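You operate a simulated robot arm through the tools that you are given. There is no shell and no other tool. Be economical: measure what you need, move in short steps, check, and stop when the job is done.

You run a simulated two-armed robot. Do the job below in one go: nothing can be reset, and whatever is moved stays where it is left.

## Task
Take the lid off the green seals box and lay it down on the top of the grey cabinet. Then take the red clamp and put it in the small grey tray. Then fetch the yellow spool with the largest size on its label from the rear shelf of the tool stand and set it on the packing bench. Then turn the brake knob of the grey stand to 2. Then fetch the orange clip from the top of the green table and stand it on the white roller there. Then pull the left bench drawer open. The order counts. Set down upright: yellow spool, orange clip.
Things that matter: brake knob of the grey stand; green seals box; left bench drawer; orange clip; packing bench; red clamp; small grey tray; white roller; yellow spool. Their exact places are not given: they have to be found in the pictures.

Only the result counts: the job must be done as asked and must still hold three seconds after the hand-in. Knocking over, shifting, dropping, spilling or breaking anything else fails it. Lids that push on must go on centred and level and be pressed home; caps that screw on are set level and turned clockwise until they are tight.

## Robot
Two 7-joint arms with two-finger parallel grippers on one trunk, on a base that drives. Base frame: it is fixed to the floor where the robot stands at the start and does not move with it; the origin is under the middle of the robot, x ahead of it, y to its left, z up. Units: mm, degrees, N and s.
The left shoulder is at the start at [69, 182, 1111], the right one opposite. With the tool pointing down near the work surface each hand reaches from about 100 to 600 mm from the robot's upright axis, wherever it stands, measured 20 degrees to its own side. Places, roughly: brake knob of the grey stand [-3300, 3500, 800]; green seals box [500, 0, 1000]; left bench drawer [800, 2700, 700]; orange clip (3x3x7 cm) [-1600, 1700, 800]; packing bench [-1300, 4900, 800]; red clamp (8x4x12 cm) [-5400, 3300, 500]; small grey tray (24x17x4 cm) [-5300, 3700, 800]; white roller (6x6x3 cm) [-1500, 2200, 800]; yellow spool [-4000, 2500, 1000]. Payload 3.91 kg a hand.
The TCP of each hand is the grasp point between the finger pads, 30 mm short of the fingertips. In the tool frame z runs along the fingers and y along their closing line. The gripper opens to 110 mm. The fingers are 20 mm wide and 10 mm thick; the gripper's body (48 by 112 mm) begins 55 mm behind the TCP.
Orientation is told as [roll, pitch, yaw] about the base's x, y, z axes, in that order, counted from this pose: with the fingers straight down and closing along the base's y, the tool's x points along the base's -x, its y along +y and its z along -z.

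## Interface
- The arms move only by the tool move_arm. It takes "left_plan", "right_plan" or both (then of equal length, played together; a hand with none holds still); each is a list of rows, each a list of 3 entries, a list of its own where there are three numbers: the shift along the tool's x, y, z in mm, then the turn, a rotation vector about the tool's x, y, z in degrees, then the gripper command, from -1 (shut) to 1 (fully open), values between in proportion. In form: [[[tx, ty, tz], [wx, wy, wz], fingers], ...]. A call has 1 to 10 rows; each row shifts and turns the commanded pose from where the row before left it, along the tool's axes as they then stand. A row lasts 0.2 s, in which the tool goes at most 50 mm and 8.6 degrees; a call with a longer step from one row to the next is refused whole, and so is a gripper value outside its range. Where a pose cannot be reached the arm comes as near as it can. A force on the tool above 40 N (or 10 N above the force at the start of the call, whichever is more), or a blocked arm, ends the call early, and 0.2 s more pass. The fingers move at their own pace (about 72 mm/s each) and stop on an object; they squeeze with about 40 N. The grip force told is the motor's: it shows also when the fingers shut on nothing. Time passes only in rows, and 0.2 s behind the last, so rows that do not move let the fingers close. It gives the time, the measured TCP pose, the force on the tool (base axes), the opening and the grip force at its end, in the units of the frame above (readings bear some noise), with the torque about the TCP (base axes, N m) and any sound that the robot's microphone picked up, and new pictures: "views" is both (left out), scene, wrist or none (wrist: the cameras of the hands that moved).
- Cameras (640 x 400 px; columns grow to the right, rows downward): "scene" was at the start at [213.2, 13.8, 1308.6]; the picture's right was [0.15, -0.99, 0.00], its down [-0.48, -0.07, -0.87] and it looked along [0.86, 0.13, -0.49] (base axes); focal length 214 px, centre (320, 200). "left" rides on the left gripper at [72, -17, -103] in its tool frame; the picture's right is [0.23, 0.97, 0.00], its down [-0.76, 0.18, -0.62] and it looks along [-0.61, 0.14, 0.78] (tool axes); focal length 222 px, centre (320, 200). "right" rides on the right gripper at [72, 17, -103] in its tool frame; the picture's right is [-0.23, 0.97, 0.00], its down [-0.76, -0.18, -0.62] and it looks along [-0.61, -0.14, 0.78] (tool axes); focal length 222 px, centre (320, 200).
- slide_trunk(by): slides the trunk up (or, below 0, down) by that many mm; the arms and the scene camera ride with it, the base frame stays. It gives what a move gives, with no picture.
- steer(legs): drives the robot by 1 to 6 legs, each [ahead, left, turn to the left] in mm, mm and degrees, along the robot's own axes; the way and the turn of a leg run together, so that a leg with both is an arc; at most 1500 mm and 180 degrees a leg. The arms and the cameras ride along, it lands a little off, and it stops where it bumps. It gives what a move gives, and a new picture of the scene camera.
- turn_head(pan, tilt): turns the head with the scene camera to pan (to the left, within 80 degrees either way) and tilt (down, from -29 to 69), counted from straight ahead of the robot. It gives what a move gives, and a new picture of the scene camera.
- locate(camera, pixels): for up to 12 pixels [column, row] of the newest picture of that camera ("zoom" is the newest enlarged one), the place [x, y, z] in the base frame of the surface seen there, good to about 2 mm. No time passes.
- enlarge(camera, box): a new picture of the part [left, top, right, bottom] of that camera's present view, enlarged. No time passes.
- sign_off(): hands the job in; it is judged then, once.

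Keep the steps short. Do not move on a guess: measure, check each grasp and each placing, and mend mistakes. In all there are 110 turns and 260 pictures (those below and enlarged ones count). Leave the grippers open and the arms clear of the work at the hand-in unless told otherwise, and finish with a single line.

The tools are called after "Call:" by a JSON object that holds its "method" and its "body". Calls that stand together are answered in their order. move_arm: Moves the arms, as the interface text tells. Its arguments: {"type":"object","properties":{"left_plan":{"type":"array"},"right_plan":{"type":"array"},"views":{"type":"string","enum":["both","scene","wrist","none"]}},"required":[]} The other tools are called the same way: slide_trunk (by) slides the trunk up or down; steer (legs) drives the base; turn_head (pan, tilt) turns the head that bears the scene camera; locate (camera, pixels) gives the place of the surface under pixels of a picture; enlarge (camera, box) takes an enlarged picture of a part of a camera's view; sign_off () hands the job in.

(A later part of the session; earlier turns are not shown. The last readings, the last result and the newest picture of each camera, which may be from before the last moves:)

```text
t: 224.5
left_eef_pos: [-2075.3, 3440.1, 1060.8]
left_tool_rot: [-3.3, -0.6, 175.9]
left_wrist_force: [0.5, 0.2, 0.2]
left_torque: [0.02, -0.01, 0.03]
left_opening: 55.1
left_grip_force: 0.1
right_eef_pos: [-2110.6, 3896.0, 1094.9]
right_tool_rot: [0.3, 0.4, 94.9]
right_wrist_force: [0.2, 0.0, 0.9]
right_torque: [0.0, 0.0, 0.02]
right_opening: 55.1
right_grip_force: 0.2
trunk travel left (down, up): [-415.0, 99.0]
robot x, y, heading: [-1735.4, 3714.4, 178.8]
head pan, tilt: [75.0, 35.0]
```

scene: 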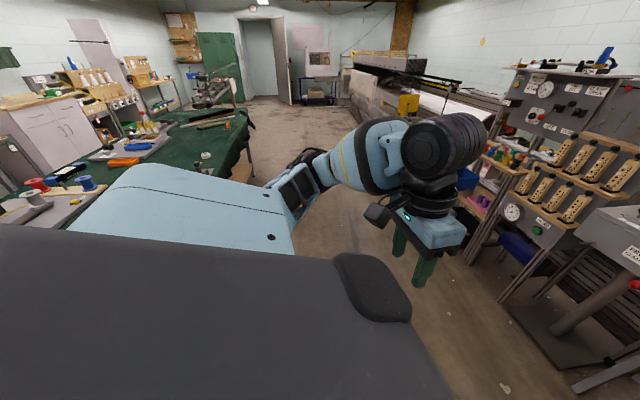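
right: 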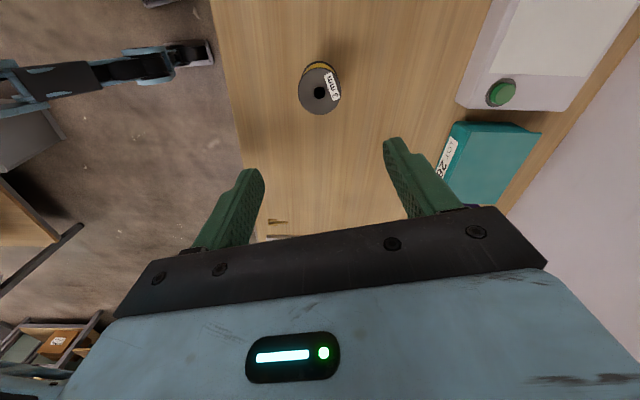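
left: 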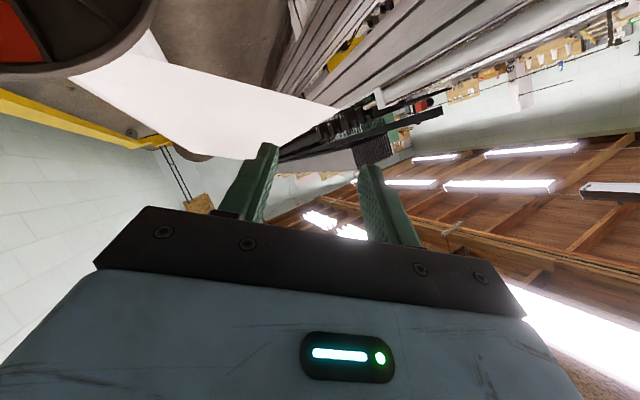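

Call:
{"method": "steer", "body": {"legs": [[700, 0, 1]]}}

Call:
{"method": "turn_head", "body": {"pan": 10, "tilt": 35}}

Call:
{"method": "enlarge", "body": {"camera": "scene", "box": [240, 130, 440, 270]}}

```text
t: 228.3
left_eef_pos: [-2768.1, 3437.1, 1060.6]
left_tool_rot: [-3.3, -0.6, 176.8]
left_wrist_force: [-0.1, 0.2, 0.8]
left_torque: [0.03, 0.01, 0.0]
left_opening: 55.2
left_grip_force: 0.0
right_eef_pos: [-2809.0, 3892.5, 1095.8]
right_tool_rot: [0.4, 0.4, 95.8]
right_wrist_force: [0.6, -0.3, -0.6]
right_torque: [-0.04, 0.0, -0.01]
right_opening: 54.7
right_grip_force: 0.1
trunk travel left (down, up): [-415.0, 99.0]
robot x, y, heading: [-2437.6, 3711.4, -179.6]
head pan, tilt: [75.0, 35.0]
```

scene: 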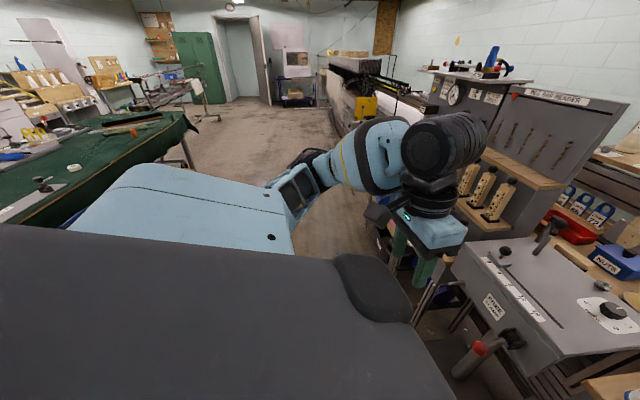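

```text
t: 229.7
left_eef_pos: [-2768.0, 3435.8, 1061.5]
left_tool_rot: [-3.3, -0.6, 176.7]
left_wrist_force: [0.8, -0.9, -0.4]
left_torque: [-0.01, 0.01, 0.02]
left_opening: 54.7
left_grip_force: 0.0
right_eef_pos: [-2810.9, 3892.2, 1096.1]
right_tool_rot: [0.3, 0.4, 95.7]
right_wrist_force: [0.2, -0.5, -0.6]
right_torque: [0.04, 0.0, 0.0]
right_opening: 55.1
right_grip_force: 0.2
trunk travel left (down, up): [-415.0, 99.0]
robot x, y, heading: [-2435.3, 3709.8, -179.8]
head pan, tilt: [10.0, 35.0]
```

scene: 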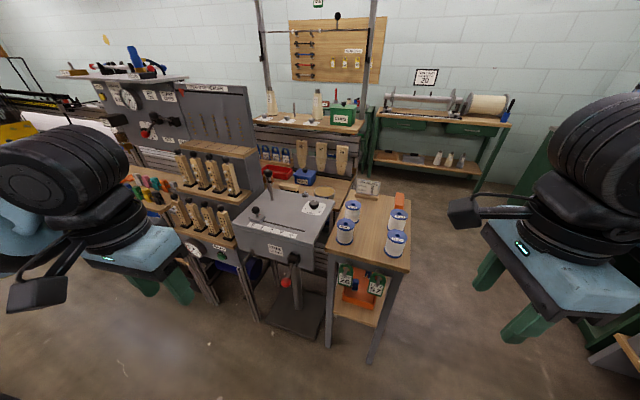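

```text
2.86 times, centred on (340, 200) of scene
```

zoom: 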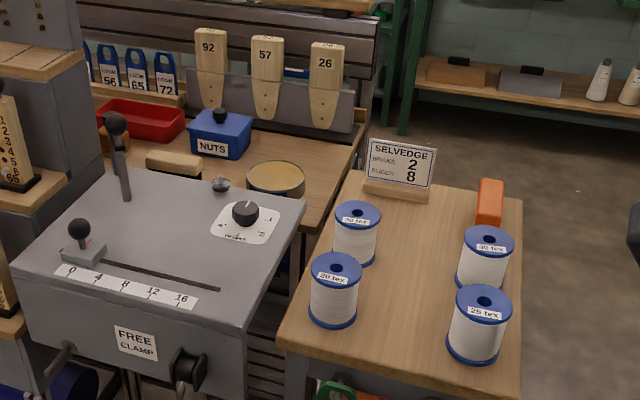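

The brake knob with its dial is at zoom (243,214). I'll enlarge it more and measure.

Call:
{"method": "enlarge", "body": {"camera": "scene", "box": [300, 190, 345, 220]}}

Call:
{"method": "locate", "body": {"camera": "zoom", "pixels": [[345, 185], [345, 150], [345, 235], [300, 190], [390, 190], [345, 290], [240, 200], [450, 210], [340, 330], [330, 260]]}}

```text
13.33 times, centred on (322, 205) of scene
```

zoom: 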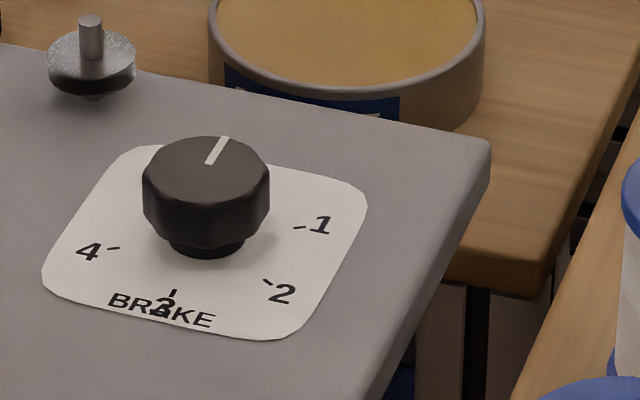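

```text
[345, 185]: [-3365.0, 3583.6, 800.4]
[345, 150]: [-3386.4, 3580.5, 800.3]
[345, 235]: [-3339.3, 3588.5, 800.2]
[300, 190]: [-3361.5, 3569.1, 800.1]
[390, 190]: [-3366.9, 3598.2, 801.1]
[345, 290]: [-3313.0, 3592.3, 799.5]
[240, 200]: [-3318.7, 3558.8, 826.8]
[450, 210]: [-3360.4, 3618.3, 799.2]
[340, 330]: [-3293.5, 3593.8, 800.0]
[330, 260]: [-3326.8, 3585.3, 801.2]
```

Call:
{"method": "locate", "body": {"camera": "zoom", "pixels": [[206, 165], [225, 139], [209, 162], [145, 180], [268, 180], [206, 195], [299, 228], [267, 282], [172, 293], [114, 248], [190, 136], [206, 250]]}}

```text
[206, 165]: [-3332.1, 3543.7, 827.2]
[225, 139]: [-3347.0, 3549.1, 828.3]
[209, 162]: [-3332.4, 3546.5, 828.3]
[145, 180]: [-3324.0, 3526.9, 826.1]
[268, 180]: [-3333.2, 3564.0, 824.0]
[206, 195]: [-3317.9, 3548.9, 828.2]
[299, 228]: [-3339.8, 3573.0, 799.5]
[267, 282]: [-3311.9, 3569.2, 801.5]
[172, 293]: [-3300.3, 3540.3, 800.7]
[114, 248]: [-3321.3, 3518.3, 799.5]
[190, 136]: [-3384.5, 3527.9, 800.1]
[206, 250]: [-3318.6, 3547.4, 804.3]
```

Knob: centre (−3328,3546), top z 828, radius about 19. Marks: 1 at 114°, 2 at about 54°, 3 at −11°, 4 at −76°. The pointer is now at about 171° (0), so it needs about −117°, clockwise. I must see how near the base can get: look straight down.

Call:
{"method": "turn_head", "body": {"pan": 0, "tilt": 69}}

Call:
{"method": "locate", "body": {"camera": "scene", "pixels": [[320, 330], [320, 380], [320, 300], [250, 380], [400, 380], [260, 60], [300, 100], [380, 150], [200, 150], [150, 350], [480, 350], [320, 395]]}}

```text
t: 230.7
left_eef_pos: [-2768.9, 3435.7, 1060.2]
left_tool_rot: [-3.3, -0.5, 176.7]
left_wrist_force: [-0.7, -0.1, 0.7]
left_torque: [0.01, 0.01, -0.03]
left_opening: 55.0
left_grip_force: 0.1
right_eef_pos: [-2809.3, 3892.6, 1095.1]
right_tool_rot: [0.3, 0.4, 95.7]
right_wrist_force: [0.5, -0.3, 0.1]
right_torque: [0.01, 0.01, 0.01]
right_opening: 55.1
right_grip_force: 0.1
trunk travel left (down, up): [-415.0, 99.0]
robot x, y, heading: [-2436.0, 3713.7, -179.9]
head pan, tilt: [0.0, 68.8]
```

scene: 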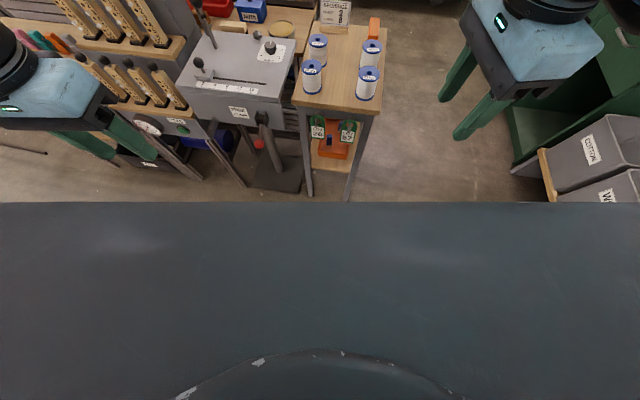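

```text
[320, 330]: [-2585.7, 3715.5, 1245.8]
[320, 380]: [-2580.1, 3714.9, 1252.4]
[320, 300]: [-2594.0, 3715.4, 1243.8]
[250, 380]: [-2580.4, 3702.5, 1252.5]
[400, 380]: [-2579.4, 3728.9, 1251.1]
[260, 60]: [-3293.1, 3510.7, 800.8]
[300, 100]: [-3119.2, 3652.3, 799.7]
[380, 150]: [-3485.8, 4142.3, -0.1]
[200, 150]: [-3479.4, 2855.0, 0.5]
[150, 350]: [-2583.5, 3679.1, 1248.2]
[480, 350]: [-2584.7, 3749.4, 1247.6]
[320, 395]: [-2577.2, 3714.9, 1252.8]
```

Call:
{"method": "locate", "body": {"camera": "scene", "pixels": [[310, 193], [347, 198], [300, 188], [262, 185], [243, 183], [200, 177], [295, 105], [375, 113], [230, 117], [287, 105], [267, 172], [205, 105]]}}

```text
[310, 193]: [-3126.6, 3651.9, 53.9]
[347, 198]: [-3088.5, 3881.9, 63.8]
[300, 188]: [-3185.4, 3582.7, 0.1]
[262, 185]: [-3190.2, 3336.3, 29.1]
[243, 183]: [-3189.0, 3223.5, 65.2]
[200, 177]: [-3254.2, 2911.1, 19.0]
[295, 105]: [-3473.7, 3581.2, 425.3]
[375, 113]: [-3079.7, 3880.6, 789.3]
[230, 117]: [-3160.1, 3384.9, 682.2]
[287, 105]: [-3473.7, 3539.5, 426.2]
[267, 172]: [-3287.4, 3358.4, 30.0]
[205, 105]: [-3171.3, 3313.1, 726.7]
```

Stand front x≈−3150, side table front x≈−3085. I'll use the right hand: drive to (−2725,3410), then turn the hand to start the twist.

Call:
{"method": "steer", "body": {"legs": [[0, 305, 0], [280, 0, 0]]}}

Call:
{"method": "move_arm", "body": {"right_plan": [[[0, 0, 0], [0, 0, -8.5], 0.2], [[0, 0, 0], [0, 0, -8.5], 0.2], [[0, 0, 0], [0, 0, -8.5], 0.2], [[0, 0, 0], [0, 0, -8.5], 0.2], [[0, 0, 0], [0, 0, -8.5], 0.2], [[0, 0, 0], [0, 0, -8.5], 0.2], [[0, 0, 0], [0, 0, -8.5], 0.2], [[0, 0, 0], [0, 0, -8.5], 0.2], [[0, 0, 0], [0, 0, -8.5], 0.2], [[0, 0, 0], [0, 0, -8.5], 0.2]], "views": "none"}}

Call:
{"method": "turn_head", "body": {"pan": -10, "tilt": 45}}

```text
t: 235.5
left_eef_pos: [-3043.9, 3130.8, 1060.9]
left_tool_rot: [-3.3, -0.7, 176.6]
left_wrist_force: [0.1, 0.4, -0.7]
left_torque: [-0.03, -0.01, 0.02]
left_opening: 54.9
left_grip_force: 0.1
right_eef_pos: [-3085.1, 3586.4, 1095.6]
right_tool_rot: [0.3, 0.4, 95.7]
right_wrist_force: [-0.1, 0.1, -0.3]
right_torque: [0.01, 0.0, 0.0]
right_opening: 54.8
right_grip_force: 0.0
trunk travel left (down, up): [-415.0, 99.0]
robot x, y, heading: [-2708.2, 3408.9, -179.9]
head pan, tilt: [0.0, 68.8]
```

scene: 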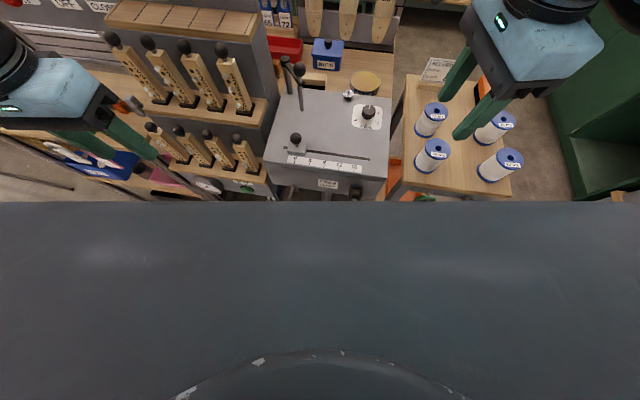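

```text
t: 237.7
left_eef_pos: [-3043.8, 3130.1, 1061.0]
left_tool_rot: [-3.4, -0.7, 176.6]
left_wrist_force: [-0.6, -0.8, 0.8]
left_torque: [-0.01, 0.01, -0.01]
left_opening: 54.9
left_grip_force: 0.1
right_eef_pos: [-3085.1, 3585.4, 1095.2]
right_tool_rot: [0.4, -0.2, -179.1]
right_wrist_force: [0.1, -0.4, 0.5]
right_torque: [0.0, -0.01, 0.02]
right_opening: 66.0
right_grip_force: 0.0
trunk travel left (down, up): [-415.0, 99.0]
robot x, y, heading: [-2705.2, 3407.1, -180.0]
head pan, tilt: [0.0, 68.8]
```

```text
t: 238.5
left_eef_pos: [-3044.4, 3130.2, 1060.1]
left_tool_rot: [-3.3, -0.6, 176.6]
left_wrist_force: [0.8, 0.0, 0.1]
left_torque: [0.01, 0.02, -0.01]
left_opening: 55.0
left_grip_force: 0.0
right_eef_pos: [-3085.0, 3585.6, 1095.3]
right_tool_rot: [0.3, -0.1, -179.4]
right_wrist_force: [-0.6, 0.7, 0.6]
right_torque: [0.02, -0.02, 0.01]
right_opening: 66.0
right_grip_force: 0.0
trunk travel left (down, up): [-415.0, 99.0]
robot x, y, heading: [-2708.2, 3409.6, -179.9]
head pan, tilt: [-10.0, 45.0]
```

scene: 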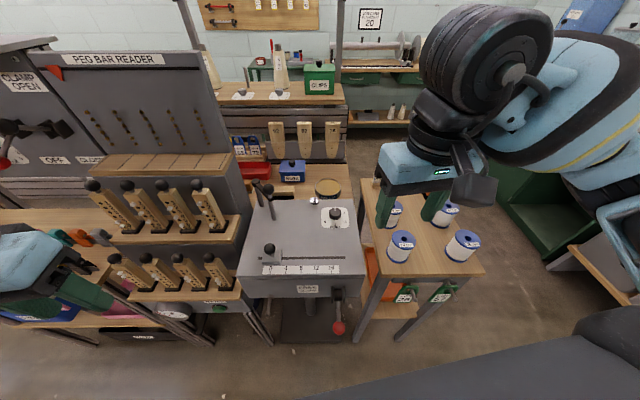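

Call:
{"method": "enlarge", "body": {"camera": "scene", "box": [312, 198, 360, 228]}}

Call:
{"method": "locate", "body": {"camera": "scene", "pixels": [[335, 213], [331, 213], [339, 213], [335, 210], [335, 216], [270, 246], [255, 186], [267, 188]]}}

```text
13.33 times, centred on (336, 213) of scene
```

zoom: 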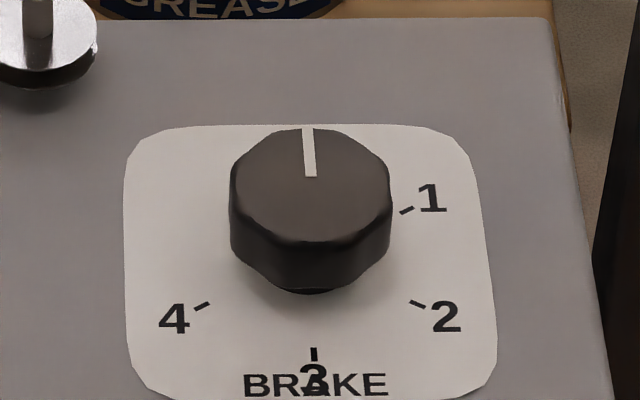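

```text
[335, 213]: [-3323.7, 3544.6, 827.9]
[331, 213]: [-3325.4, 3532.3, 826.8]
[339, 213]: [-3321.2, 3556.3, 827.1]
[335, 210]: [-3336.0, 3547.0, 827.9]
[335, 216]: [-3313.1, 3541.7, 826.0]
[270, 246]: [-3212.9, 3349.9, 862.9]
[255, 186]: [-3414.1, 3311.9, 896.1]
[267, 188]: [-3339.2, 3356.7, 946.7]
```

Call:
{"method": "locate", "body": {"camera": "zoom", "pixels": [[407, 210], [417, 304], [313, 354], [202, 306], [306, 130], [312, 175], [232, 180], [390, 180], [311, 185], [311, 240], [311, 128], [311, 292]]}}

```text
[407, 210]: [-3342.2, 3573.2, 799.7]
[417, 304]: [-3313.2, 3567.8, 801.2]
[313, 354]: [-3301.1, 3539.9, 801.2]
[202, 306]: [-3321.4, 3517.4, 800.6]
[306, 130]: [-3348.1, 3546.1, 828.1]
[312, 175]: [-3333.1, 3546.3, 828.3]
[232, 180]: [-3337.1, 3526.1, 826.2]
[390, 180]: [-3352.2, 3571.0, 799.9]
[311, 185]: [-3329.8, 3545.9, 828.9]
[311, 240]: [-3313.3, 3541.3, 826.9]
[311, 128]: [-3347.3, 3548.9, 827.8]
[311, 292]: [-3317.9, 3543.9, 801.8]
```

The dial is spaced about 60° with 0 opposite 3, so about 120° clockwise takes it to 2. Move the right hand over the knob and pre-turn it 34° the other way.

Call:
{"method": "move_arm", "body": {"right_plan": [[[-41, 6.7, 0], [0, 0, 0], 0.2], [[-41, 6.7, 0], [0, 0, 0], 0.2], [[-41, 6.7, 0], [0, 0, 0], 0.2], [[-41, 6.7, 0], [0, 0, 0], 0.2], [[-41, 6.7, 0], [0, 0, 0], 0.2], [[-40.5, 6.5, 0], [0, 0, 0], 0.2], [[0, 0, 40], [0, 0, -8.5], 0.2], [[0, 0, 40], [0, 0, -8.5], 0.2], [[0, 0, 40], [0, 0, -8.5], 0.2], [[0, 0, 40], [0, 0, -8.5], 0.2]], "views": "both"}}

```text
t: 240.7
left_eef_pos: [-3044.6, 3130.2, 1060.3]
left_tool_rot: [-3.3, -0.6, 176.7]
left_wrist_force: [0.1, 0.8, 0.5]
left_torque: [0.03, 0.02, 0.06]
left_opening: 55.1
left_grip_force: 0.2
right_eef_pos: [-3331.7, 3543.3, 935.5]
right_tool_rot: [0.2, -0.4, -145.1]
right_wrist_force: [0.0, 0.0, 0.6]
right_torque: [-0.03, 0.02, 0.03]
right_opening: 66.2
right_grip_force: 0.1
trunk travel left (down, up): [-415.0, 99.0]
robot x, y, heading: [-2705.3, 3408.7, -180.1]
head pan, tilt: [-10.0, 45.0]
```

scene: 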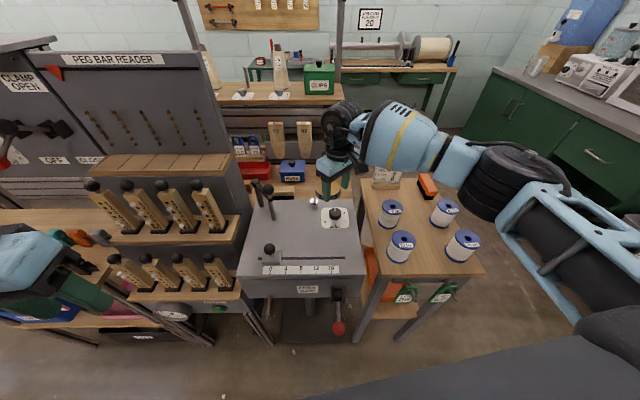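
right: 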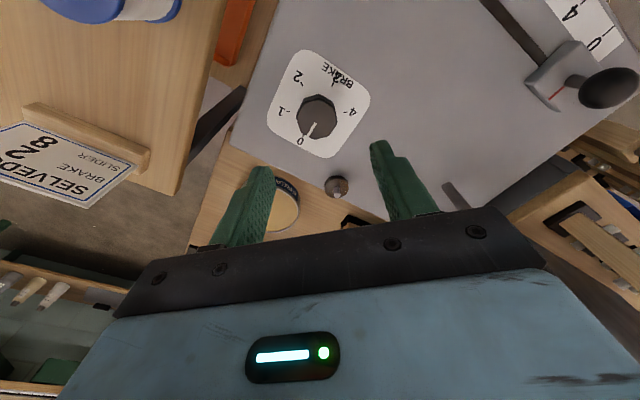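

The wrist view shows the whole dial. I'll measure the pointer and marks from above.

Call:
{"method": "enlarge", "body": {"camera": "right", "box": [256, 40, 384, 170]}}

```text
3.08 times, centred on (320, 105) of right
```

zoom: 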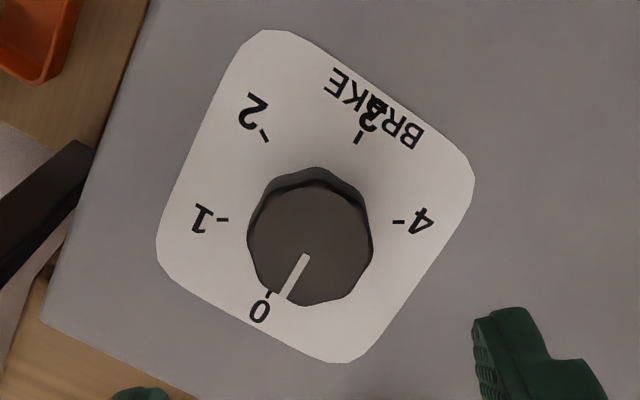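

Call:
{"method": "locate", "body": {"camera": "zoom", "pixels": [[222, 219], [265, 135], [358, 137], [398, 222], [268, 293], [284, 297], [306, 256], [248, 240], [373, 240], [310, 178], [310, 304], [311, 242]]}}

```text
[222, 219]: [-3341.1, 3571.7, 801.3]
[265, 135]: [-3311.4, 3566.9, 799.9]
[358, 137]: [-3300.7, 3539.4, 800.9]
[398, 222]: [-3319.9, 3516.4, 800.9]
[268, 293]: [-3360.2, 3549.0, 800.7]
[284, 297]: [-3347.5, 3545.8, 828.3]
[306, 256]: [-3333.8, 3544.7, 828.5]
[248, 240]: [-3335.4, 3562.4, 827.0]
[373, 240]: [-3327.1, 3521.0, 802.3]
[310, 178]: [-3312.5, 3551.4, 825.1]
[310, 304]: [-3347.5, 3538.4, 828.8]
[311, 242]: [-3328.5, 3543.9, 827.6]
```

Dial centre (−3330.5,3544.2); mark 2 at 50°, pointer about 173°, so turn 123° clockwise. Descend and grip.

Call:
{"method": "move_arm", "body": {"right_plan": [[[0, 0, 40], [0, 0, 0], 0.2], [[0, 0, 35], [0, 0, 0], 0], [[0, 0, 16], [0, 0, 0], 0], [[0, 0, 9], [0, 0, 0], 0], [[0, 0, 0], [0, 0, 0], -0.5], [[0, 0, 0], [0, 0, 0], -1], [[0, 0, 0], [0, 0, 0], -1]], "views": "wrist"}}

```text
t: 242.3
left_eef_pos: [-3045.5, 3132.0, 1061.0]
left_tool_rot: [-3.2, -0.6, 176.8]
left_wrist_force: [0.1, 0.2, -0.4]
left_torque: [-0.03, 0.0, 0.0]
left_opening: 55.0
left_grip_force: 0.1
right_eef_pos: [-3332.1, 3543.2, 835.9]
right_tool_rot: [0.1, -0.4, -145.4]
right_wrist_force: [-8.7, 11.6, -1.5]
right_torque: [0.5, 0.74, 0.02]
right_opening: 38.7
right_grip_force: 45.3
trunk travel left (down, up): [-415.0, 99.0]
robot x, y, heading: [-2707.9, 3410.4, -179.9]
head pan, tilt: [-10.0, 45.0]
```

right: 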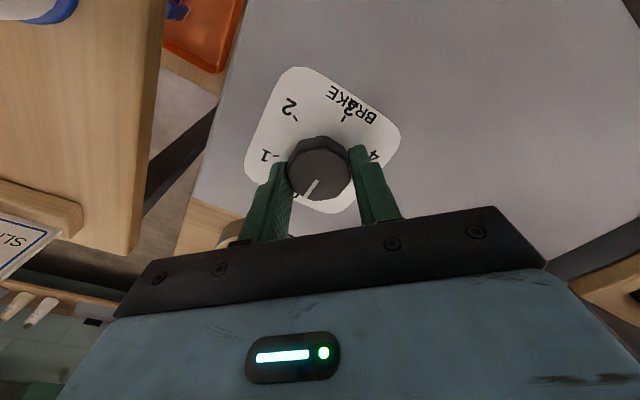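

Gripped. Ease 1 mm toward centre, then turn clockwise.

Call:
{"method": "move_arm", "body": {"right_plan": [[[0, -1, 0], [0, 0, 0], -1], [[0, 0, 0], [0, 0, 8], -1], [[0, 0, 0], [0, 0, 8], -1], [[0, 0, 0], [0, 0, 8], -1], [[0, 0, 0], [0, 0, 8], -1], [[0, 0, 0], [0, 0, 8], -1], [[0, 0, 0], [0, 0, 8], -1], [[0, 0, 0], [0, 0, 8], -1], [[0, 0, 0], [0, 0, 8], -1], [[0, 0, 0], [0, 0, 0], -1]], "views": "wrist"}}

```text
t: 244.5
left_eef_pos: [-3042.9, 3132.0, 1061.2]
left_tool_rot: [-3.2, -0.7, 176.7]
left_wrist_force: [0.5, 0.5, 0.3]
left_torque: [0.01, 0.02, -0.02]
left_opening: 55.1
left_grip_force: 0.1
right_eef_pos: [-3331.5, 3546.5, 836.1]
right_tool_rot: [0.3, -0.2, 150.6]
right_wrist_force: [-7.3, 23.3, 3.8]
right_torque: [1.3, 0.24, 0.05]
right_opening: 38.4
right_grip_force: 44.8
trunk travel left (down, up): [-415.0, 99.0]
robot x, y, heading: [-2709.2, 3406.1, -179.9]
head pan, tilt: [-10.0, 45.0]
```

right: 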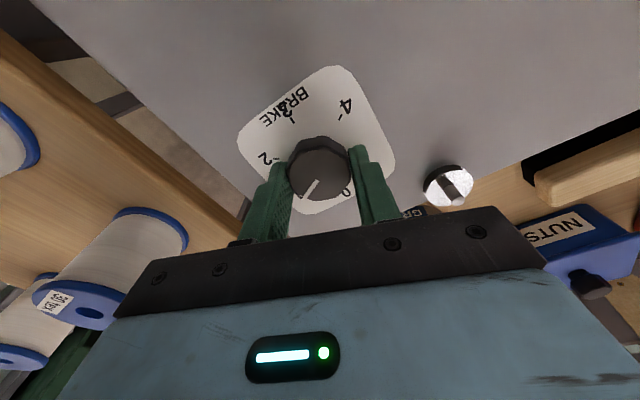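

It's turning with the knob (64° so far). Recentre slightly and turn the remaining 59°.

Call:
{"method": "move_arm", "body": {"right_plan": [[[1.2, 1.5, 0], [0, 0, 0], -1], [[0, 0, 0], [0, 0, 8.4], -1], [[0, 0, 0], [0, 0, 8.4], -1], [[0, 0, 0], [0, 0, 8.4], -1], [[0, 0, 0], [0, 0, 8.4], -1], [[0, 0, 0], [0, 0, 8.4], -1], [[0, 0, 0], [0, 0, 8.4], -1], [[0, 0, 0], [0, 0, 8.4], -1], [[0, 0, 0], [0, 0, 0], -1]], "views": "wrist"}}

Call:
{"method": "enlarge", "body": {"camera": "right", "box": [220, 60, 430, 240]}}

```text
t: 246.5
left_eef_pos: [-3043.6, 3132.9, 1061.6]
left_tool_rot: [-3.1, -0.8, 176.7]
left_wrist_force: [0.4, 0.2, 0.7]
left_torque: [-0.03, 0.02, 0.0]
left_opening: 54.8
left_grip_force: 0.0
right_eef_pos: [-3331.2, 3546.7, 836.8]
right_tool_rot: [0.2, 0.1, 91.5]
right_wrist_force: [6.0, 31.3, 1.3]
right_torque: [0.98, 0.06, 0.0]
right_opening: 38.7
right_grip_force: 45.0
trunk travel left (down, up): [-415.0, 99.0]
robot x, y, heading: [-2708.2, 3406.4, -179.8]
head pan, tilt: [-10.0, 45.0]
```

right: 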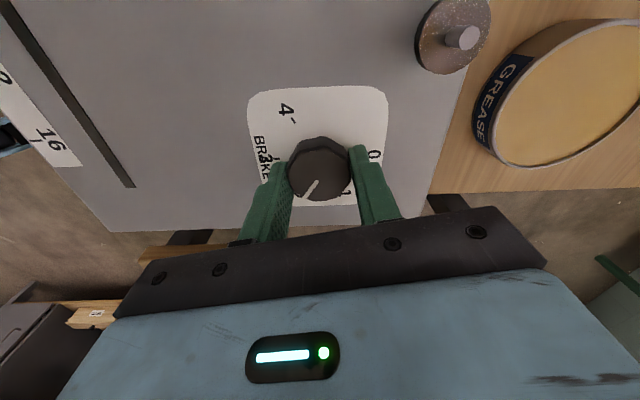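

```text
2.22 times, centred on (325, 150) of right
```

zoom: 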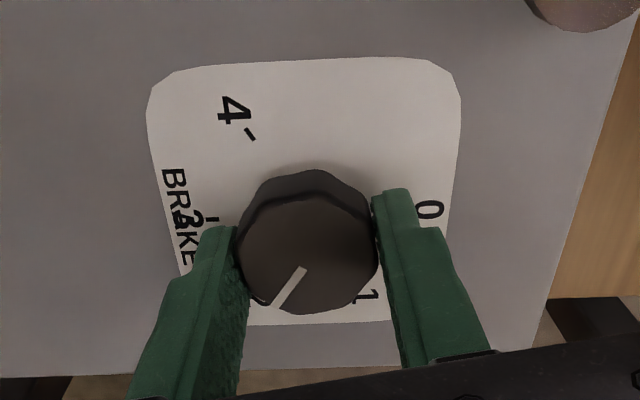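

Open and rise to check the pointer.

Call:
{"method": "move_arm", "body": {"right_plan": [[[0, 0, 0], [0, 0, 0], -0.2], [[0, 0, 0], [0, 0, 0], 0.1], [[0, 0, 0], [0, 0, 0], 0.1], [[0, 0, -30], [0, 0, 0], 0.1], [[0, 0, -40], [0, 0, 0], 0.1], [[0, 0, -30], [0, 0, 0], 0.1], [[0, 0, 0], [0, 0, 0], 0.1]], "views": "wrist"}}

Call:
{"method": "enlarge", "body": {"camera": "right", "box": [250, 50, 390, 170]}}

```text
t: 248.1
left_eef_pos: [-3042.7, 3130.3, 1058.7]
left_tool_rot: [-3.3, -0.6, 176.7]
left_wrist_force: [-0.4, -0.2, 0.1]
left_torque: [-0.01, -0.01, 0.01]
left_opening: 54.9
left_grip_force: 0.0
right_eef_pos: [-3330.7, 3540.1, 933.9]
right_tool_rot: [0.2, 0.4, 92.0]
right_wrist_force: [0.6, -0.9, -0.2]
right_torque: [-0.05, -0.03, -0.01]
right_opening: 60.2
right_grip_force: 0.1
trunk travel left (down, up): [-415.0, 99.0]
robot x, y, heading: [-2708.3, 3407.3, -179.8]
head pan, tilt: [-10.0, 45.0]
```

right: 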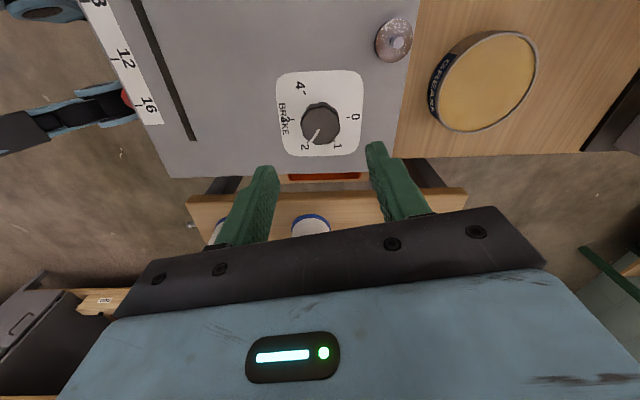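

```text
3.33 times, centred on (320, 110) of right
```

zoom: 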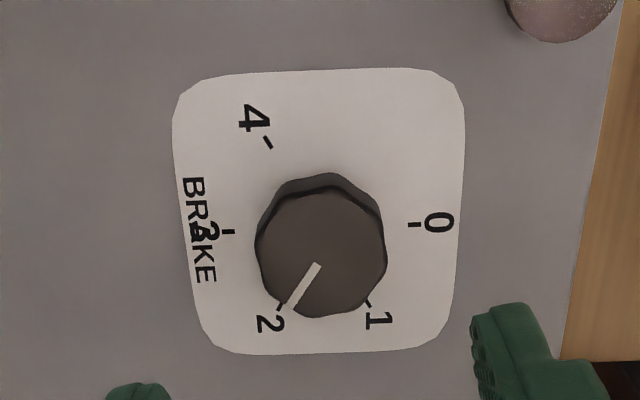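

Call:
{"method": "locate", "body": {"camera": "zoom", "pixels": [[280, 305], [269, 142], [229, 232], [413, 225], [369, 303], [294, 304], [317, 266], [258, 245], [386, 248], [322, 197], [322, 316]]}}

```text
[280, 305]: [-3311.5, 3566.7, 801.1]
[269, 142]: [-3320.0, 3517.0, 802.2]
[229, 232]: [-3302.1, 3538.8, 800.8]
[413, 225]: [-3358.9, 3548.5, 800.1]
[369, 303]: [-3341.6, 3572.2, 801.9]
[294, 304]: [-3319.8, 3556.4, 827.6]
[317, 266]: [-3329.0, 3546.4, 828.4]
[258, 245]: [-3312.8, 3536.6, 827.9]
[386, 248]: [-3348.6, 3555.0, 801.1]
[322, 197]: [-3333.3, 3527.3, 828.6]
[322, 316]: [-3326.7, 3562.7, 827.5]
```

The pointer is at about 48° and mark 2 at 50°: set to 2. Next, the clip. Raise and pull the hand back, back off, turn, and drive along the table's −x side.

Call:
{"method": "move_arm", "body": {"right_plan": [[[0, 0, -45], [0, 0, 0], 0], [[0, 0, -45], [0, 0, 0], 0], [[0, 0, -45], [0, 0, 0], 0], [[0, 0, -25], [0, 0, 0], 0], [[0, -45, 0], [0, 0, -7], 0], [[0, -45, 0], [0, 0, -8], 0], [[0, -45, 0], [0, 0, -8], 0], [[0, -45, 0], [0, 0, 0], 0], [[0, -45, 0], [0, 0, 0], 0]], "views": "none"}}

Call:
{"method": "steer", "body": {"legs": [[-280, 0, 0], [0, 0, 90], [1350, 0, 0], [0, 0, 90]]}}

Call:
{"method": "turn_head", "body": {"pan": 0, "tilt": 30}}

```text
t: 250.1
left_eef_pos: [-3042.1, 3131.0, 1061.7]
left_tool_rot: [-3.3, -0.8, 176.6]
left_wrist_force: [-0.3, 0.4, 0.0]
left_torque: [-0.01, 0.0, 0.02]
left_opening: 55.2
left_grip_force: 0.0
right_eef_pos: [-3116.3, 3601.6, 1094.2]
right_tool_rot: [0.4, 0.2, 115.1]
right_wrist_force: [0.0, 0.2, 0.5]
right_torque: [-0.02, 0.01, -0.02]
right_opening: 54.8
right_grip_force: 0.0
trunk travel left (down, up): [-415.0, 99.0]
robot x, y, heading: [-2705.7, 3408.8, -179.8]
head pan, tilt: [-10.0, 45.0]
```

```text
t: 266.1
left_eef_pos: [-2089.0, 2341.8, 1060.9]
left_tool_rot: [-3.2, -0.6, -4.0]
left_wrist_force: [-0.6, 0.9, 0.5]
left_torque: [-0.03, 0.01, -0.04]
left_opening: 55.4
left_grip_force: 0.1
right_eef_pos: [-2022.9, 1869.6, 1093.9]
right_tool_rot: [0.4, 0.3, -65.8]
right_wrist_force: [-0.9, 0.4, -0.9]
right_torque: [-0.01, -0.02, 0.01]
right_opening: 55.0
right_grip_force: 0.1
trunk travel left (down, up): [-415.0, 99.0]
robot x, y, heading: [-2424.6, 2066.5, -0.6]
head pan, tilt: [-10.0, 45.0]
```

scene: 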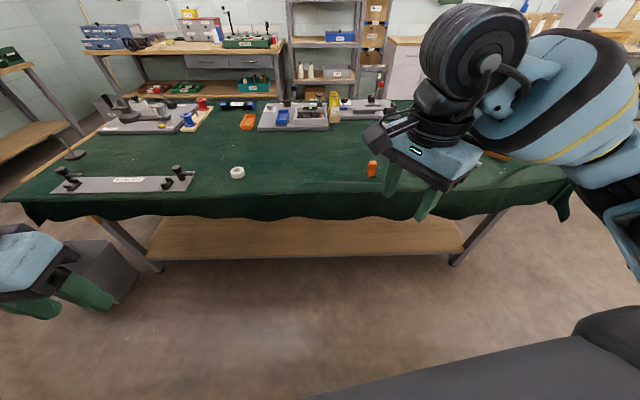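

```text
t: 266.8
left_eef_pos: [-2089.2, 2340.8, 1062.2]
left_tool_rot: [-3.4, -0.5, -4.0]
left_wrist_force: [0.2, -0.5, 1.0]
left_torque: [-0.02, 0.01, 0.01]
left_opening: 55.0
left_grip_force: 0.0
right_eef_pos: [-2021.9, 1869.3, 1093.6]
right_tool_rot: [0.4, 0.3, -65.8]
right_wrist_force: [0.0, 0.1, -0.3]
right_torque: [-0.02, -0.01, 0.0]
right_opening: 55.3
right_grip_force: 0.0
trunk travel left (down, up): [-415.0, 99.0]
robot x, y, heading: [-2428.5, 2071.2, -0.7]
head pan, tilt: [0.0, 30.0]
```

scene: 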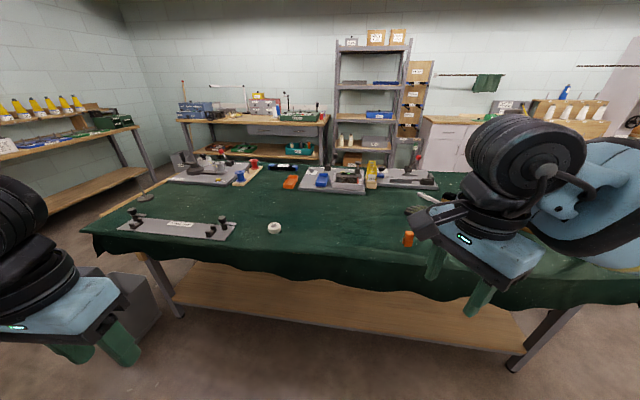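

The grey bin stands under the table end, nothing knocked over. Clip at (409,239), roller at (274,228). Measure.

Call:
{"method": "enlarge", "body": {"camera": "scene", "box": [250, 200, 430, 280]}}

Call:
{"method": "locate", "body": {"camera": "scene", "pixels": [[409, 239], [409, 245], [408, 232], [274, 226], [268, 228], [280, 228], [274, 233], [320, 272], [409, 290], [200, 258], [380, 250]]}}

```text
3.56 times, centred on (340, 240) of scene
```

zoom: 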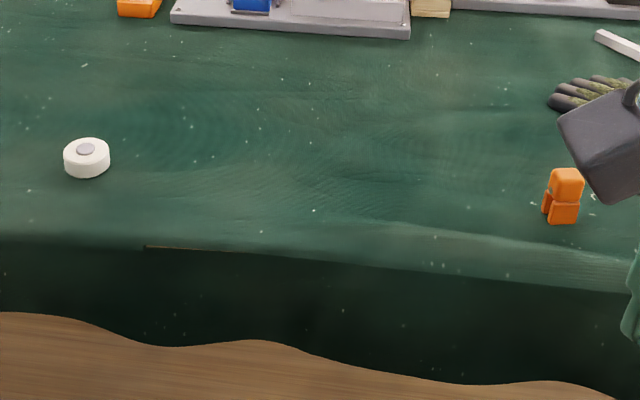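

```text
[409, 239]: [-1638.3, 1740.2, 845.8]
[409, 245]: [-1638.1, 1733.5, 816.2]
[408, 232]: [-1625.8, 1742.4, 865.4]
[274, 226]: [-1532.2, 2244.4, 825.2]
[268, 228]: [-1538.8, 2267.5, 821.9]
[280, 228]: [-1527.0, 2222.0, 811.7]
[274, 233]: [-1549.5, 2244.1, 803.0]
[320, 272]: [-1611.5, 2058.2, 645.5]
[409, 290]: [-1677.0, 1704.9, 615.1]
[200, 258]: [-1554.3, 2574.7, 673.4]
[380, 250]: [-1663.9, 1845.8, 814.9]
```

Call:
{"method": "locate", "body": {"camera": "scene", "pixels": [[115, 290], [150, 300], [155, 270], [140, 330], [178, 310], [515, 360]]}}

Call:
{"method": "steer", "body": {"legs": [[0, -170, 0.7], [220, 0, 0]]}}

Call:
{"method": "enlarge", "body": {"camera": "right", "box": [0, 0, 640, 400]}}

```text
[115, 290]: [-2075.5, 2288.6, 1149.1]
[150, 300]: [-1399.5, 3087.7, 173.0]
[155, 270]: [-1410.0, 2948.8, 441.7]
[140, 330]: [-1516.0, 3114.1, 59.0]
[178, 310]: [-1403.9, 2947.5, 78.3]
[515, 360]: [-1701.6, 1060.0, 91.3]
```

```text
t: 270.2
left_eef_pos: [-1874.5, 2175.6, 1061.2]
left_tool_rot: [-3.3, -0.6, -3.5]
left_wrist_force: [-0.3, 0.1, 0.5]
left_torque: [0.0, 0.03, -0.02]
left_opening: 55.2
left_grip_force: 0.0
right_eef_pos: [-1802.7, 1704.5, 1093.6]
right_tool_rot: [0.4, 0.3, -65.2]
right_wrist_force: [-0.2, 1.0, -0.5]
right_torque: [0.0, 0.01, 0.01]
right_opening: 55.1
right_grip_force: 0.0
trunk travel left (down, up): [-415.0, 99.0]
robot x, y, heading: [-2216.9, 1897.1, 0.2]
head pan, tilt: [0.0, 30.0]
```

scene: 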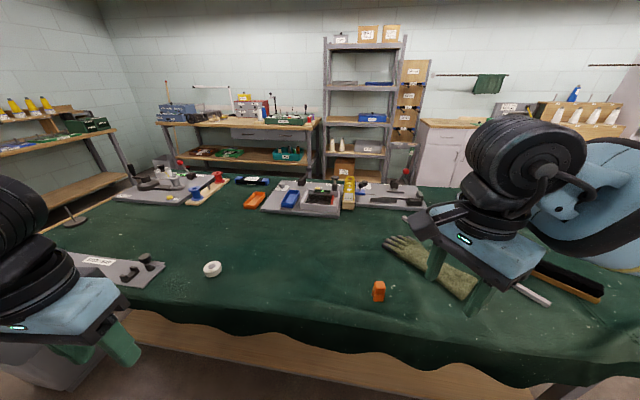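

```text
1.00 times, centred on (320, 200) of right (not enlarged: the box is as wide or as high as the picture)
```

zoom: 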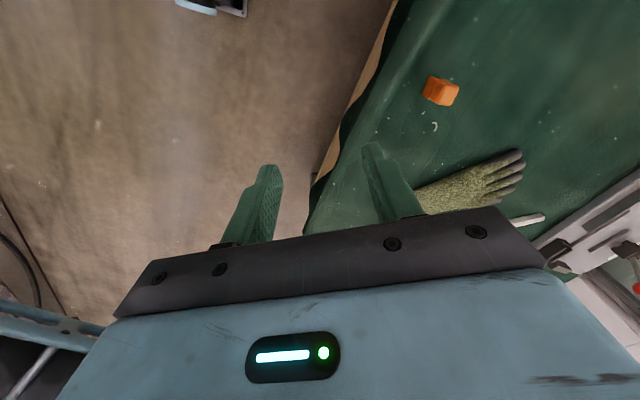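

Call:
{"method": "enlarge", "body": {"camera": "right", "box": [400, 60, 480, 120]}}

Call:
{"method": "locate", "body": {"camera": "zoom", "pixels": [[240, 290], [300, 180], [430, 320], [470, 200], [380, 260], [390, 220], [240, 180], [290, 240], [350, 330]]}}

Call:
{"method": "enlarge", "body": {"camera": "scene", "box": [355, 270, 405, 310]}}

```text
6.67 times, centred on (440, 90) of right
```

zoom: 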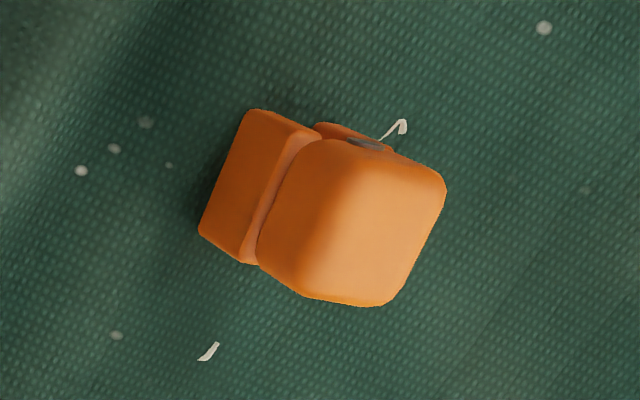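

```text
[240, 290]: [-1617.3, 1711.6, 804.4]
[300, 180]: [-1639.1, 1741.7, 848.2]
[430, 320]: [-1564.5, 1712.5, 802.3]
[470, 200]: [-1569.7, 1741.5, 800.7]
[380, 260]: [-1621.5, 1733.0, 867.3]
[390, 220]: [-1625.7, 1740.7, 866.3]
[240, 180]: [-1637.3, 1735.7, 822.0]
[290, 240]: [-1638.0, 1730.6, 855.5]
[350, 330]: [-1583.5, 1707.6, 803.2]
```

```text
10.00 times, centred on (380, 290) of scene
```

zoom: 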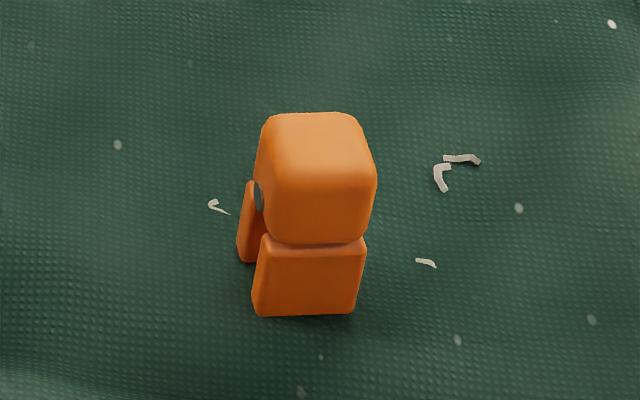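

The clip stands at about (−1622,1737), rotated about −12°, z 798–867, with two legs front/back. I'll grip it across its sides (along y). Drive 95 mm forward and turn the hand back to about −12°.

Call:
{"method": "steer", "body": {"legs": [[95, 0, 0]]}}

Call:
{"method": "move_arm", "body": {"right_plan": [[[0, 0, 0], [0, 0, -7.6], 0.2], [[0, 0, 0], [0, 0, -7.6], 0.2], [[0, 0, 0], [0, 0, -7.6], 0.2], [[0, 0, 0], [0, 0, -7.6], 0.2], [[0, 0, 0], [0, 0, -7.6], 0.2], [[0, 0, 0], [0, 0, -7.6], 0.2], [[0, 0, 0], [0, 0, -7.6], 0.2], [[0, 0, 30], [0, 0, 0], 0.2], [[0, 0, 40], [0, 0, 0], 0.2]], "views": "both"}}

```text
t: 271.4
left_eef_pos: [-1780.2, 2176.9, 1062.0]
left_tool_rot: [-3.3, -0.5, -3.5]
left_wrist_force: [-0.1, -0.4, 0.5]
left_torque: [-0.01, -0.01, 0.01]
left_opening: 55.0
left_grip_force: 0.1
right_eef_pos: [-1708.6, 1705.6, 1093.7]
right_tool_rot: [0.3, 0.4, -65.2]
right_wrist_force: [0.5, 0.1, -0.1]
right_torque: [-0.03, 0.03, 0.0]
right_opening: 55.1
right_grip_force: 0.1
trunk travel left (down, up): [-415.0, 99.0]
robot x, y, heading: [-2118.9, 1896.0, -0.0]
head pan, tilt: [0.0, 30.0]
```

scene: 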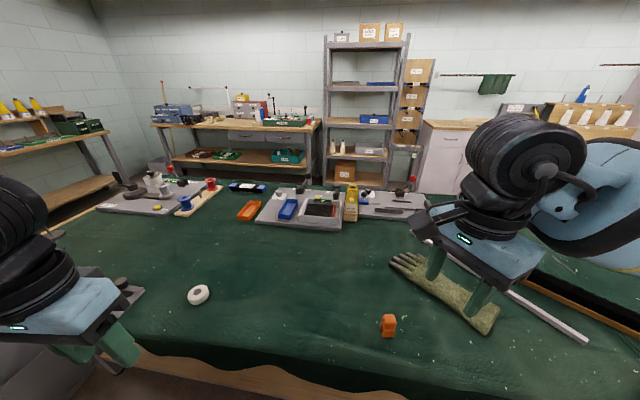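

```text
t: 273.4
left_eef_pos: [-1780.5, 2176.9, 1061.3]
left_tool_rot: [-3.3, -0.6, -3.5]
left_wrist_force: [-0.5, -0.8, -0.8]
left_torque: [-0.01, 0.0, -0.01]
left_opening: 55.0
left_grip_force: 0.1
right_eef_pos: [-1709.6, 1704.6, 1024.7]
right_tool_rot: [0.4, -0.2, -11.9]
right_wrist_force: [-0.2, -0.3, 0.0]
right_torque: [0.0, -0.01, -0.01]
right_opening: 66.1
right_grip_force: 0.1
trunk travel left (down, up): [-415.0, 99.0]
robot x, y, heading: [-2118.1, 1899.0, 0.2]
head pan, tilt: [0.0, 30.0]
```

scene: 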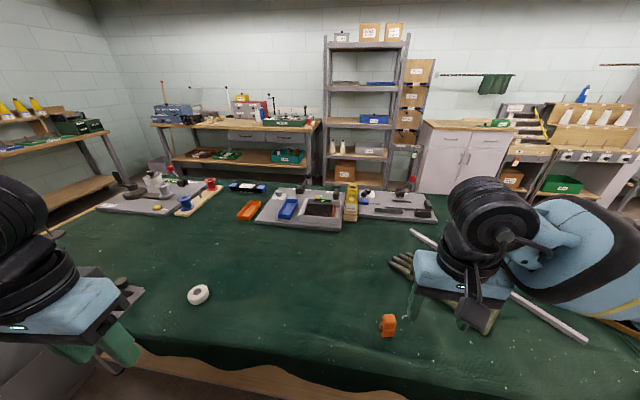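
right: 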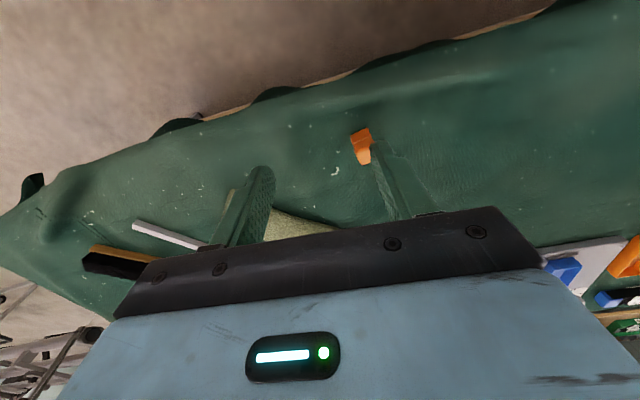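

Call:
{"method": "move_arm", "body": {"right_plan": [[[-39, 25, 0], [0, 0, 0], 0.2], [[-39, 25, 0], [0, 0, 0], 0.2], [[0, 0, 40], [0, 0, 0], 0.2], [[0, 0, 40], [0, 0, 0], 0.2], [[0, 0, 0], [0, 0, 0], 0.2]], "views": "wrist"}}

Call:
{"method": "enlarge", "body": {"camera": "right", "box": [220, 80, 420, 220]}}

```text
t: 274.6
left_eef_pos: [-1781.5, 2175.5, 1061.6]
left_tool_rot: [-3.3, -0.7, -3.6]
left_wrist_force: [0.0, -0.8, -0.7]
left_torque: [-0.03, 0.02, 0.0]
left_opening: 55.0
left_grip_force: 0.1
right_eef_pos: [-1620.3, 1738.7, 945.0]
right_tool_rot: [0.3, -0.2, -12.0]
right_wrist_force: [0.4, 0.8, 0.4]
right_torque: [0.03, -0.01, 0.01]
right_opening: 65.8
right_grip_force: 0.0
trunk travel left (down, up): [-415.0, 99.0]
robot x, y, heading: [-2116.2, 1901.6, 0.1]
head pan, tilt: [0.0, 30.0]
```

right: 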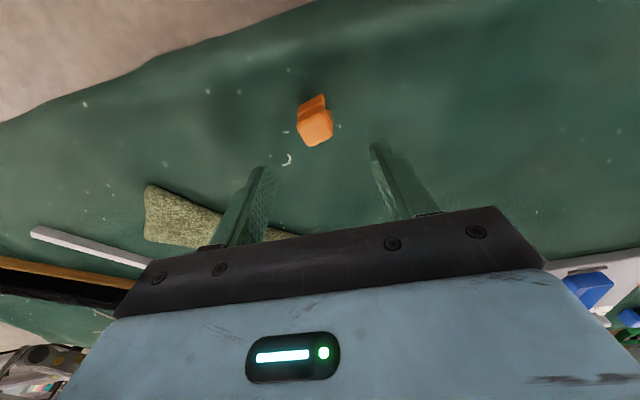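

```text
2.86 times, centred on (320, 150) of right
```

zoom: 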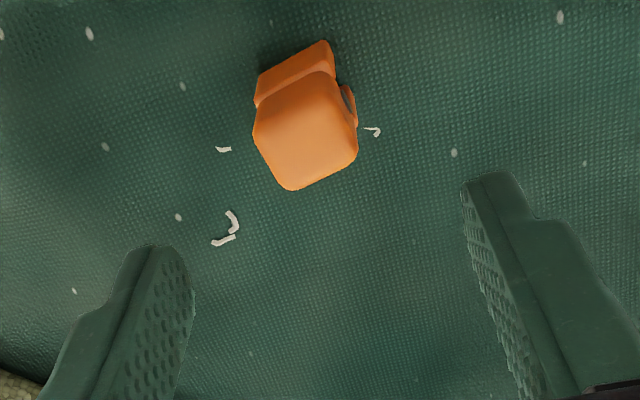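

Call:
{"method": "locate", "body": {"camera": "zoom", "pixels": [[290, 186], [353, 155], [258, 130], [328, 88], [258, 102], [330, 64], [325, 44], [308, 135], [353, 105], [275, 85]]}}

```text
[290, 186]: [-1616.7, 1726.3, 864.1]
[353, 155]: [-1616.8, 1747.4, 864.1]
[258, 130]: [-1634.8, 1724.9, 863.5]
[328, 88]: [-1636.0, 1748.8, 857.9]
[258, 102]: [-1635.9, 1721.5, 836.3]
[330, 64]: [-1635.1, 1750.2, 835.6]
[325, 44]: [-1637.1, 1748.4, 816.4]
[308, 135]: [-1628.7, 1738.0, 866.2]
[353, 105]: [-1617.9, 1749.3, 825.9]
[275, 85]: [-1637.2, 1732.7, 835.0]
```

The clip is aligned with the base axes, centre (−1622,1736). Turn the hand to yaw 0, descend and grip.

Call:
{"method": "move_arm", "body": {"right_plan": [[[2, -2, 0], [0, 0, -6], 0.2], [[0, 0, 0], [0, 0, -6], 0.2], [[0, 0, 40], [0, 0, 0], 0.1], [[0, 0, 30], [0, 0, 0], 0.1], [[0, 0, 20], [0, 0, 0], 0.1], [[0, 0, 9], [0, 0, 0], 0.1], [[0, 0, 0], [0, 0, 0], -0.4], [[0, 0, 0], [0, 0, 0], -1], [[0, 0, 0], [0, 0, 0], -1]], "views": "wrist"}}

```text
t: 276.6
left_eef_pos: [-1780.7, 2175.8, 1060.3]
left_tool_rot: [-3.3, -0.7, -3.6]
left_wrist_force: [0.2, -0.4, -1.0]
left_torque: [0.01, 0.0, 0.01]
left_opening: 55.2
left_grip_force: 0.1
right_eef_pos: [-1623.4, 1738.2, 845.4]
right_tool_rot: [0.4, -0.2, 0.0]
right_wrist_force: [-0.3, 0.2, 0.9]
right_torque: [0.01, -0.01, -0.02]
right_opening: 27.2
right_grip_force: 39.3
trunk travel left (down, up): [-415.0, 99.0]
robot x, y, heading: [-2115.6, 1896.2, 0.2]
head pan, tilt: [0.0, 30.0]
```

right: 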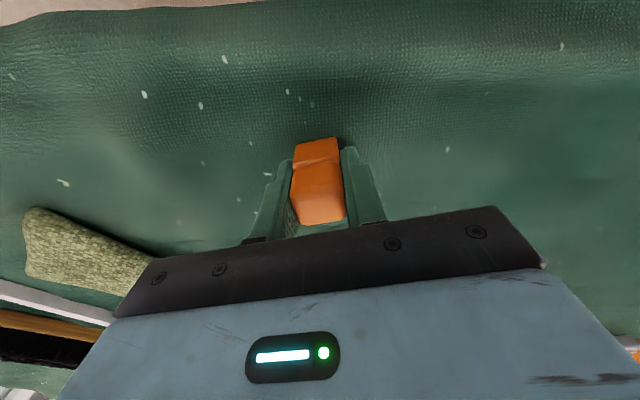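

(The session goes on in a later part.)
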